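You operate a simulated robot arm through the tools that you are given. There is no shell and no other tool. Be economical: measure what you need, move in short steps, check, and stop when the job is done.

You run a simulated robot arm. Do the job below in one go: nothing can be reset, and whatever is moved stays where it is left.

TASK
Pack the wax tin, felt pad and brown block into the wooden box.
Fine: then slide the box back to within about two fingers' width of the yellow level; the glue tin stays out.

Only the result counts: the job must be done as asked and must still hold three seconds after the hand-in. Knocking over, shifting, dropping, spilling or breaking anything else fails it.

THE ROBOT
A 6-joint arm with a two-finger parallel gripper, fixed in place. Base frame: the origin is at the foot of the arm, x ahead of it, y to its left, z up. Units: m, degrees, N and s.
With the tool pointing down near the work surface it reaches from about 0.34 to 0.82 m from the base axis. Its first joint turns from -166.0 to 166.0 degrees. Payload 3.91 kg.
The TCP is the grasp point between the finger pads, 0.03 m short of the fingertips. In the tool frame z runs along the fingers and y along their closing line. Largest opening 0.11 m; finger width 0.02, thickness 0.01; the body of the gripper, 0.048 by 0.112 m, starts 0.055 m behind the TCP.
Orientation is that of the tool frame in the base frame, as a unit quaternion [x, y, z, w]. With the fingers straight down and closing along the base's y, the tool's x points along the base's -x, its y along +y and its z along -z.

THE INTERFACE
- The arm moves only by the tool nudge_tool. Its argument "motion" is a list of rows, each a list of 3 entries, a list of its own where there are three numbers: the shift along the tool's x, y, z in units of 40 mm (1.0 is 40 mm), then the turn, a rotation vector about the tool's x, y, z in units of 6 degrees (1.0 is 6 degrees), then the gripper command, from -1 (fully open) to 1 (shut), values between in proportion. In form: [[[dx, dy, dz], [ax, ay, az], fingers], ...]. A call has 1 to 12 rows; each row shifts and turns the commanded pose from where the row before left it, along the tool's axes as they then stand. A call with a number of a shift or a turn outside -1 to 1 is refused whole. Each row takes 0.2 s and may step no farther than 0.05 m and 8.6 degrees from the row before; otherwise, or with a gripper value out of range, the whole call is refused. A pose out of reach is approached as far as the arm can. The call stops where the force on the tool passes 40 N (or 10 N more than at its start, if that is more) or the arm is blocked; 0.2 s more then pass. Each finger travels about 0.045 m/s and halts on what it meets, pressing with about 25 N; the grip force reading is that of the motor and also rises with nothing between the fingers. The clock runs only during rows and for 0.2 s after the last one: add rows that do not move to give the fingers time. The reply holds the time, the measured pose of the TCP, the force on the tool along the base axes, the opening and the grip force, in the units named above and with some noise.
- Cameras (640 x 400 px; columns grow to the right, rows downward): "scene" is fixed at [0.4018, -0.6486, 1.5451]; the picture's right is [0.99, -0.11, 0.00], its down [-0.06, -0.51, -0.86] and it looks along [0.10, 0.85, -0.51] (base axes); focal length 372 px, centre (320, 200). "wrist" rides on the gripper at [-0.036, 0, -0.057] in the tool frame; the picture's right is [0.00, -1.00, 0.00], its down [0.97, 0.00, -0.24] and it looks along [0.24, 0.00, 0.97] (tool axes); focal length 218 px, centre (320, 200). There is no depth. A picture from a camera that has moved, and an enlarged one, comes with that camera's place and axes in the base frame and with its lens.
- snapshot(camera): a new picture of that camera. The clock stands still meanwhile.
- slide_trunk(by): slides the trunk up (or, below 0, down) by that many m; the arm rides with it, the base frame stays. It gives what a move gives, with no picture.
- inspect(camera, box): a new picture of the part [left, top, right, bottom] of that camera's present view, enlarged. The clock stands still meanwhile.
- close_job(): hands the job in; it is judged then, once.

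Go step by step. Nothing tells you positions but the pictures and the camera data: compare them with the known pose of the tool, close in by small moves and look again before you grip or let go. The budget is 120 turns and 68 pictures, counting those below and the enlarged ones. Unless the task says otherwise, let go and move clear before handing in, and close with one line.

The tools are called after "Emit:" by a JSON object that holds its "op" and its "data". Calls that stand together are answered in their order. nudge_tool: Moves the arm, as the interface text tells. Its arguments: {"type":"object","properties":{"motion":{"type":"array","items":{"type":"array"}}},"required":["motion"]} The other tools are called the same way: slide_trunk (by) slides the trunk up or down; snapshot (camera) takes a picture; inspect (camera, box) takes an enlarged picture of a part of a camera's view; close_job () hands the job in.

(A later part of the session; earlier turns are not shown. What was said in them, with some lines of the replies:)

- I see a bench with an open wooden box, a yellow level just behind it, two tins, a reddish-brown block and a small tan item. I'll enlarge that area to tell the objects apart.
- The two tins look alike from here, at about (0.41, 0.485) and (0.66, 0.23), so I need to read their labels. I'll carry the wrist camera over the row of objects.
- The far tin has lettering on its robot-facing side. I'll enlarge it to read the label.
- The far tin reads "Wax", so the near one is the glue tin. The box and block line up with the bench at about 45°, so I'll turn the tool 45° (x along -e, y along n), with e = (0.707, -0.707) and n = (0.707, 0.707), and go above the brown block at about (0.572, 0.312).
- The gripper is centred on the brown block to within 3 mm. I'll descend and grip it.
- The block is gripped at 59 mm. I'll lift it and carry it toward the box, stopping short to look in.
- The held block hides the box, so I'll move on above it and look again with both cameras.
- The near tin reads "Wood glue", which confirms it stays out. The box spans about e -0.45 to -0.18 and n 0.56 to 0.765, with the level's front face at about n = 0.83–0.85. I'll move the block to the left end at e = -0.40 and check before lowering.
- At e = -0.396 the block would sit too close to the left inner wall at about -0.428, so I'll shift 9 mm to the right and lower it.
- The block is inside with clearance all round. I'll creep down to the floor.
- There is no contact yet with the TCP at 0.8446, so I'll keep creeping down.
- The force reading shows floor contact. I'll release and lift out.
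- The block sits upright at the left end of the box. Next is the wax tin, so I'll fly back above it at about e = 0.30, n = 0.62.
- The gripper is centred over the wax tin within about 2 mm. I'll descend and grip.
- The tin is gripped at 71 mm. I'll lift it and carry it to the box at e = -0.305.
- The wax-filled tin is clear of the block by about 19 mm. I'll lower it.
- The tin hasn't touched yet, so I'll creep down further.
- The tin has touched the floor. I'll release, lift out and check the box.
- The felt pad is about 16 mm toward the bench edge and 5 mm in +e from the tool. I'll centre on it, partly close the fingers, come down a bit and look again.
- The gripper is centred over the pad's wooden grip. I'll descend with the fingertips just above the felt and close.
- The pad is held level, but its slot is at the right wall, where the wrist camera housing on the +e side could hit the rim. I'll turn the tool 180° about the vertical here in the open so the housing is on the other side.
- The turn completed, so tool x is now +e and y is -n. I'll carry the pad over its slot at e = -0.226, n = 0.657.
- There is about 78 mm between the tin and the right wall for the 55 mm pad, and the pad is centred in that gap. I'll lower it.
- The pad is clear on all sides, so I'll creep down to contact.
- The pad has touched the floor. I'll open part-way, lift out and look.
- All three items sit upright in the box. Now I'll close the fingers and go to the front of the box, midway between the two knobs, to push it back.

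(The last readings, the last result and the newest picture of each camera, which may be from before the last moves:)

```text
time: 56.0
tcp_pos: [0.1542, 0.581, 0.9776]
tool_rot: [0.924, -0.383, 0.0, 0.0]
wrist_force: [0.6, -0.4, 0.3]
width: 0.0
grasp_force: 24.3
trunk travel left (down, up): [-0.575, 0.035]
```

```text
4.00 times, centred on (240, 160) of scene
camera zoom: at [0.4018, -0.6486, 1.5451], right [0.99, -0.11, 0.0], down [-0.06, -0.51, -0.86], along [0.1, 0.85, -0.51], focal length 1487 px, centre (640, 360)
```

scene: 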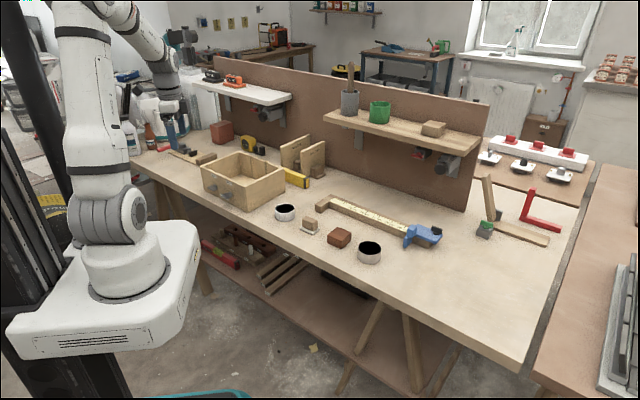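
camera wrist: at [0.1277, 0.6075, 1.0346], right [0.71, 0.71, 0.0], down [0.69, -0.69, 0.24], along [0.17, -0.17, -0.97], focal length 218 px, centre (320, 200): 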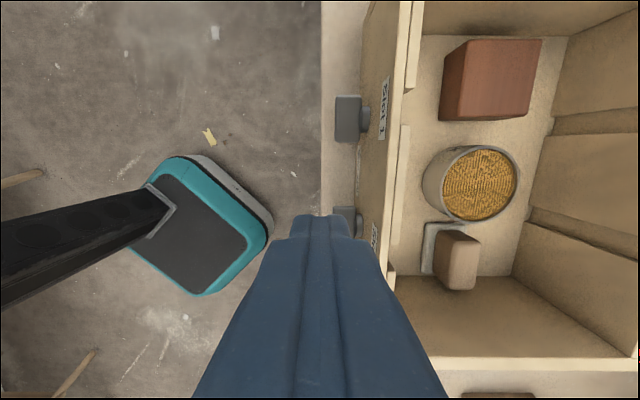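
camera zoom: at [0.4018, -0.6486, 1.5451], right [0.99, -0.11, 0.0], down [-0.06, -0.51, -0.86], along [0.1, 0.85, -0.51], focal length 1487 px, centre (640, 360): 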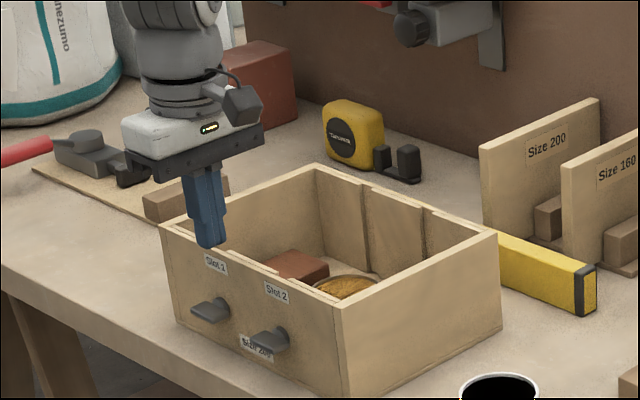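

The gap between the knobs runs from about e = -0.342 to -0.292, so I'll shift to its centre at -0.317, descend with the gripper body kept above the rim, and check.

Emit:
{"op": "nudge_tool", "data": {"motion": [[[-0.38, 0, 0], [0, 0, 0], 1], [[0, 0, 0.9], [0, 0, 0], 1], [[0, 0, 0.9], [0, 0, 0], 1], [[0, 0, 0.8], [0, 0, 0], 1]]}}

Emit:
{"op": "snapshot", "data": {"camera": "wrist"}}

Emit:
{"op": "inspect", "data": {"camera": "scene", "box": [160, 110, 320, 210]}}

```text
time: 57.0
tcp_pos: [0.1407, 0.5898, 0.8736]
tool_rot: [0.924, -0.382, -0.001, 0.0]
wrist_force: [-0.2, 0.5, 0.0]
width: 0.0
grasp_force: 25.0
trunk travel left (down, up): [-0.575, 0.035]
```

```text
35 pictures are left
camera wrist: at [0.1155, 0.6161, 0.9295], right [0.71, 0.71, 0.0], down [0.69, -0.69, 0.24], along [0.17, -0.17, -0.97], focal length 218 px, centre (320, 200)
```

wrist: 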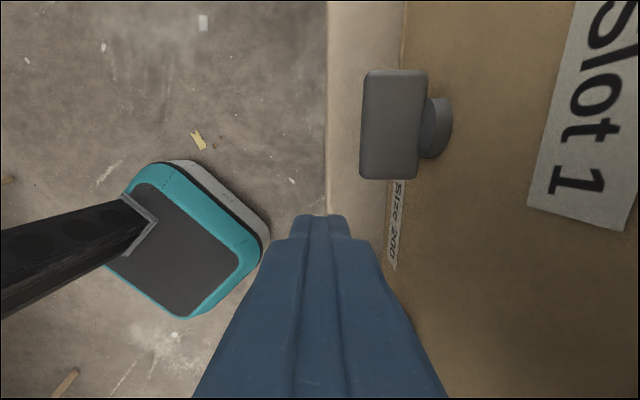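

```text
4.00 times, centred on (240, 160) of scene
camera zoom: at [0.4018, -0.6486, 1.5451], right [0.99, -0.11, 0.0], down [-0.06, -0.51, -0.86], along [0.1, 0.85, -0.51], focal length 1487 px, centre (640, 360)
```

zoom: 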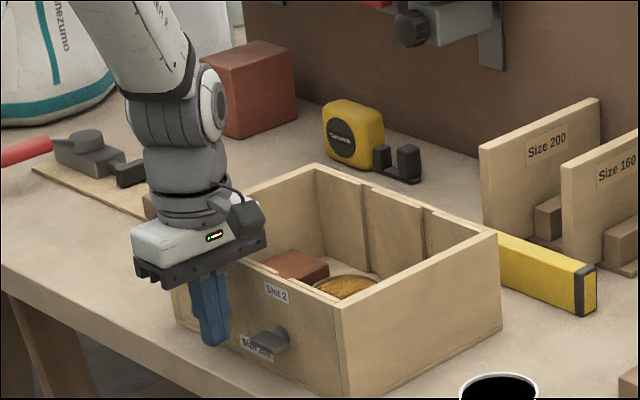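

The fingers are between the knobs with clearance, and the gripper body is 17 mm above the rim. I'll approach in small steps until contact.

Emit:
{"op": "nudge_tool", "data": {"motion": [[[0, -0.25, 0], [0, 0, 0], 1], [[0, -0.25, 0], [0, 0, 0], 1], [[0, -0.15, 0], [0, 0, 0], 1], [[0, -0.1, 0], [0, 0, 0], 1], [[0, -0.1, 0], [0, 0, 0], 1]]}}

```text
time: 58.2
tcp_pos: [0.1642, 0.6152, 0.8759]
tool_rot: [0.924, -0.383, 0.0, 0.0]
wrist_force: [-3.1, -4.0, 1.7]
width: 0.0
grasp_force: 25.0
trunk travel left (down, up): [-0.575, 0.035]
```

I have contact at TCP n = 0.551. I'll push 20 mm and look.

Emit:
{"op": "nudge_tool", "data": {"motion": [[[0, -0.1, 0], [0, 0, 0], 1], [[0, -0.1, 0], [0, 0, 0], 1], [[0, -0.1, 0], [0, 0, 0], 1], [[0, -0.1, 0], [0, 0, 0], 1], [[0, -0.1, 0], [0, 0, 0], 1]]}}

Emit:
{"op": "inspect", "data": {"camera": "scene", "box": [180, 130, 340, 230]}}

```text
time: 59.4
tcp_pos: [0.1798, 0.6302, 0.8761]
tool_rot: [0.924, -0.383, 0.0, 0.0]
wrist_force: [-3.9, -2.8, 1.8]
width: 0.0002
grasp_force: 24.7
trunk travel left (down, up): [-0.575, 0.035]
```

```text
4.00 times, centred on (260, 180) of scene
camera zoom: at [0.4018, -0.6486, 1.5451], right [0.99, -0.11, 0.0], down [-0.06, -0.51, -0.86], along [0.1, 0.85, -0.51], focal length 1487 px, centre (560, 280)
```

zoom: 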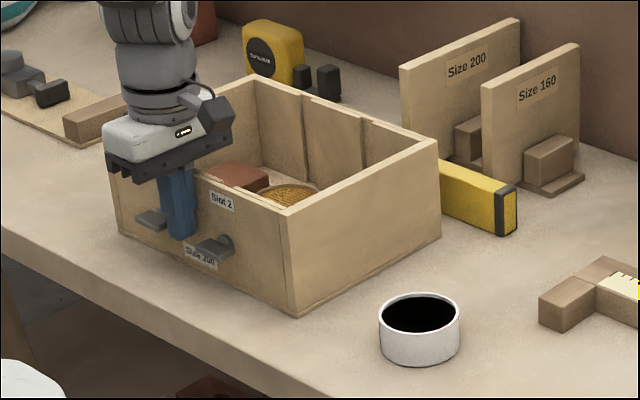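

The box slid smoothly, and I estimate the gap to the level at about 38 mm. I'll push another 14 mm and re-measure.

Emit:
{"op": "nudge_tool", "data": {"motion": [[[0, -0.09, 0], [0, 0, 0], 1], [[0, -0.09, 0], [0, 0, 0], 1], [[0, -0.09, 0], [0, 0, 0], 1], [[0, -0.08, 0], [0, 0, 0], 1]]}}

Emit:
{"op": "inspect", "data": {"camera": "scene", "box": [230, 140, 326, 200]}}

```text
time: 60.4
tcp_pos: [0.1878, 0.6385, 0.8766]
tool_rot: [0.924, -0.383, 0.0, 0.001]
wrist_force: [-3.8, -3.3, 2.2]
width: 0.0002
grasp_force: 24.8
trunk travel left (down, up): [-0.575, 0.035]
```

```text
6.67 times, centred on (278, 170) of scene
camera zoom: at [0.4018, -0.6486, 1.5451], right [0.99, -0.11, 0.0], down [-0.06, -0.51, -0.86], along [0.1, 0.85, -0.51], focal length 2479 px, centre (600, 400)
```

zoom: 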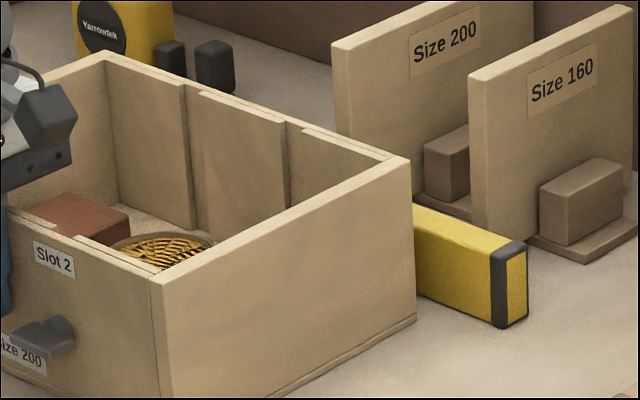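

The gap is now about 25 mm by this view. I'll back off, lift clear and check from above.

Emit:
{"op": "nudge_tool", "data": {"motion": [[[0, 0.5, 0], [0, 0, 0], 1], [[0, 0.6, 0], [0, 0, 0], 1], [[0, 0, -1], [0, 0, 0], 1], [[0, 0, -1], [0, 0, 0], 1], [[0, 0, -1], [0, 0, 0], 1], [[0, 0, -1], [0, 0, 0], 1], [[0, 0, -1], [0, 0, 0], 1], [[0.8, -0.9, 0], [0, 0, 0], 1], [[0.8, -0.9, 0], [0, 0, 0], 1], [[0.8, -0.9, 0], [0, 0, 0], 1], [[0.8, -0.9, 0], [0, 0, 0], 1], [[0.8, -0.9, 0], [0, 0, 0], 1]]}}

Emit:
{"op": "snapshot", "data": {"camera": "wrist"}}

Emit:
{"op": "snapshot", "data": {"camera": "scene"}}

```text
time: 63.0
tcp_pos: [0.4032, 0.6227, 1.0752]
tool_rot: [0.924, -0.383, 0.0, 0.001]
wrist_force: [0.5, -1.0, -0.2]
width: 0.0
grasp_force: 25.1
trunk travel left (down, up): [-0.575, 0.035]
```

```text
31 pictures are left
camera wrist: at [0.3779, 0.6497, 1.1317], right [0.71, 0.71, 0.0], down [0.69, -0.69, 0.24], along [0.17, -0.17, -0.97], focal length 218 px, centre (320, 200)
```

wrist: 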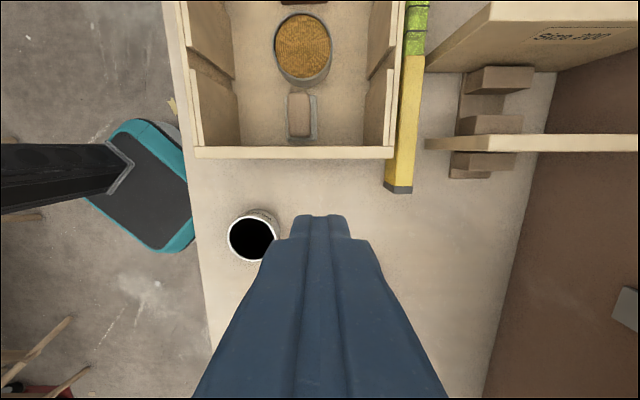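

```text
30 pictures are left
```

scene: 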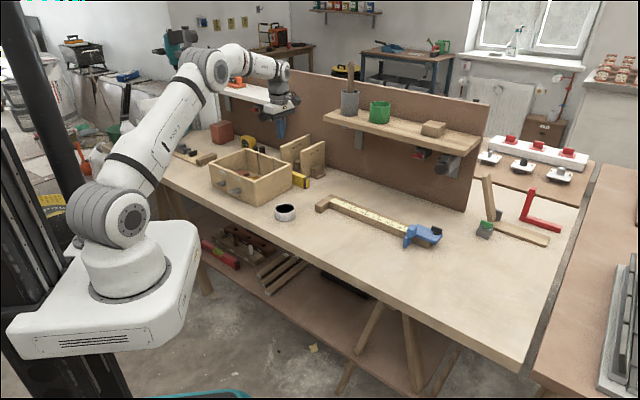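

The wax tin, felt pad and brown block are upright in the wooden box, and the box is about 25 mm from the yellow level. The glue tin and level look untouched, and the arm is clear, so I'm handing in.

Emit:
{"op": "close_job", "data": {}}

```text
The job is handed in.
```

The wax tin, felt pad and brown block are in the wooden box, the box now sits about 25 mm from the yellow level, and the glue tin is still out on the bench.
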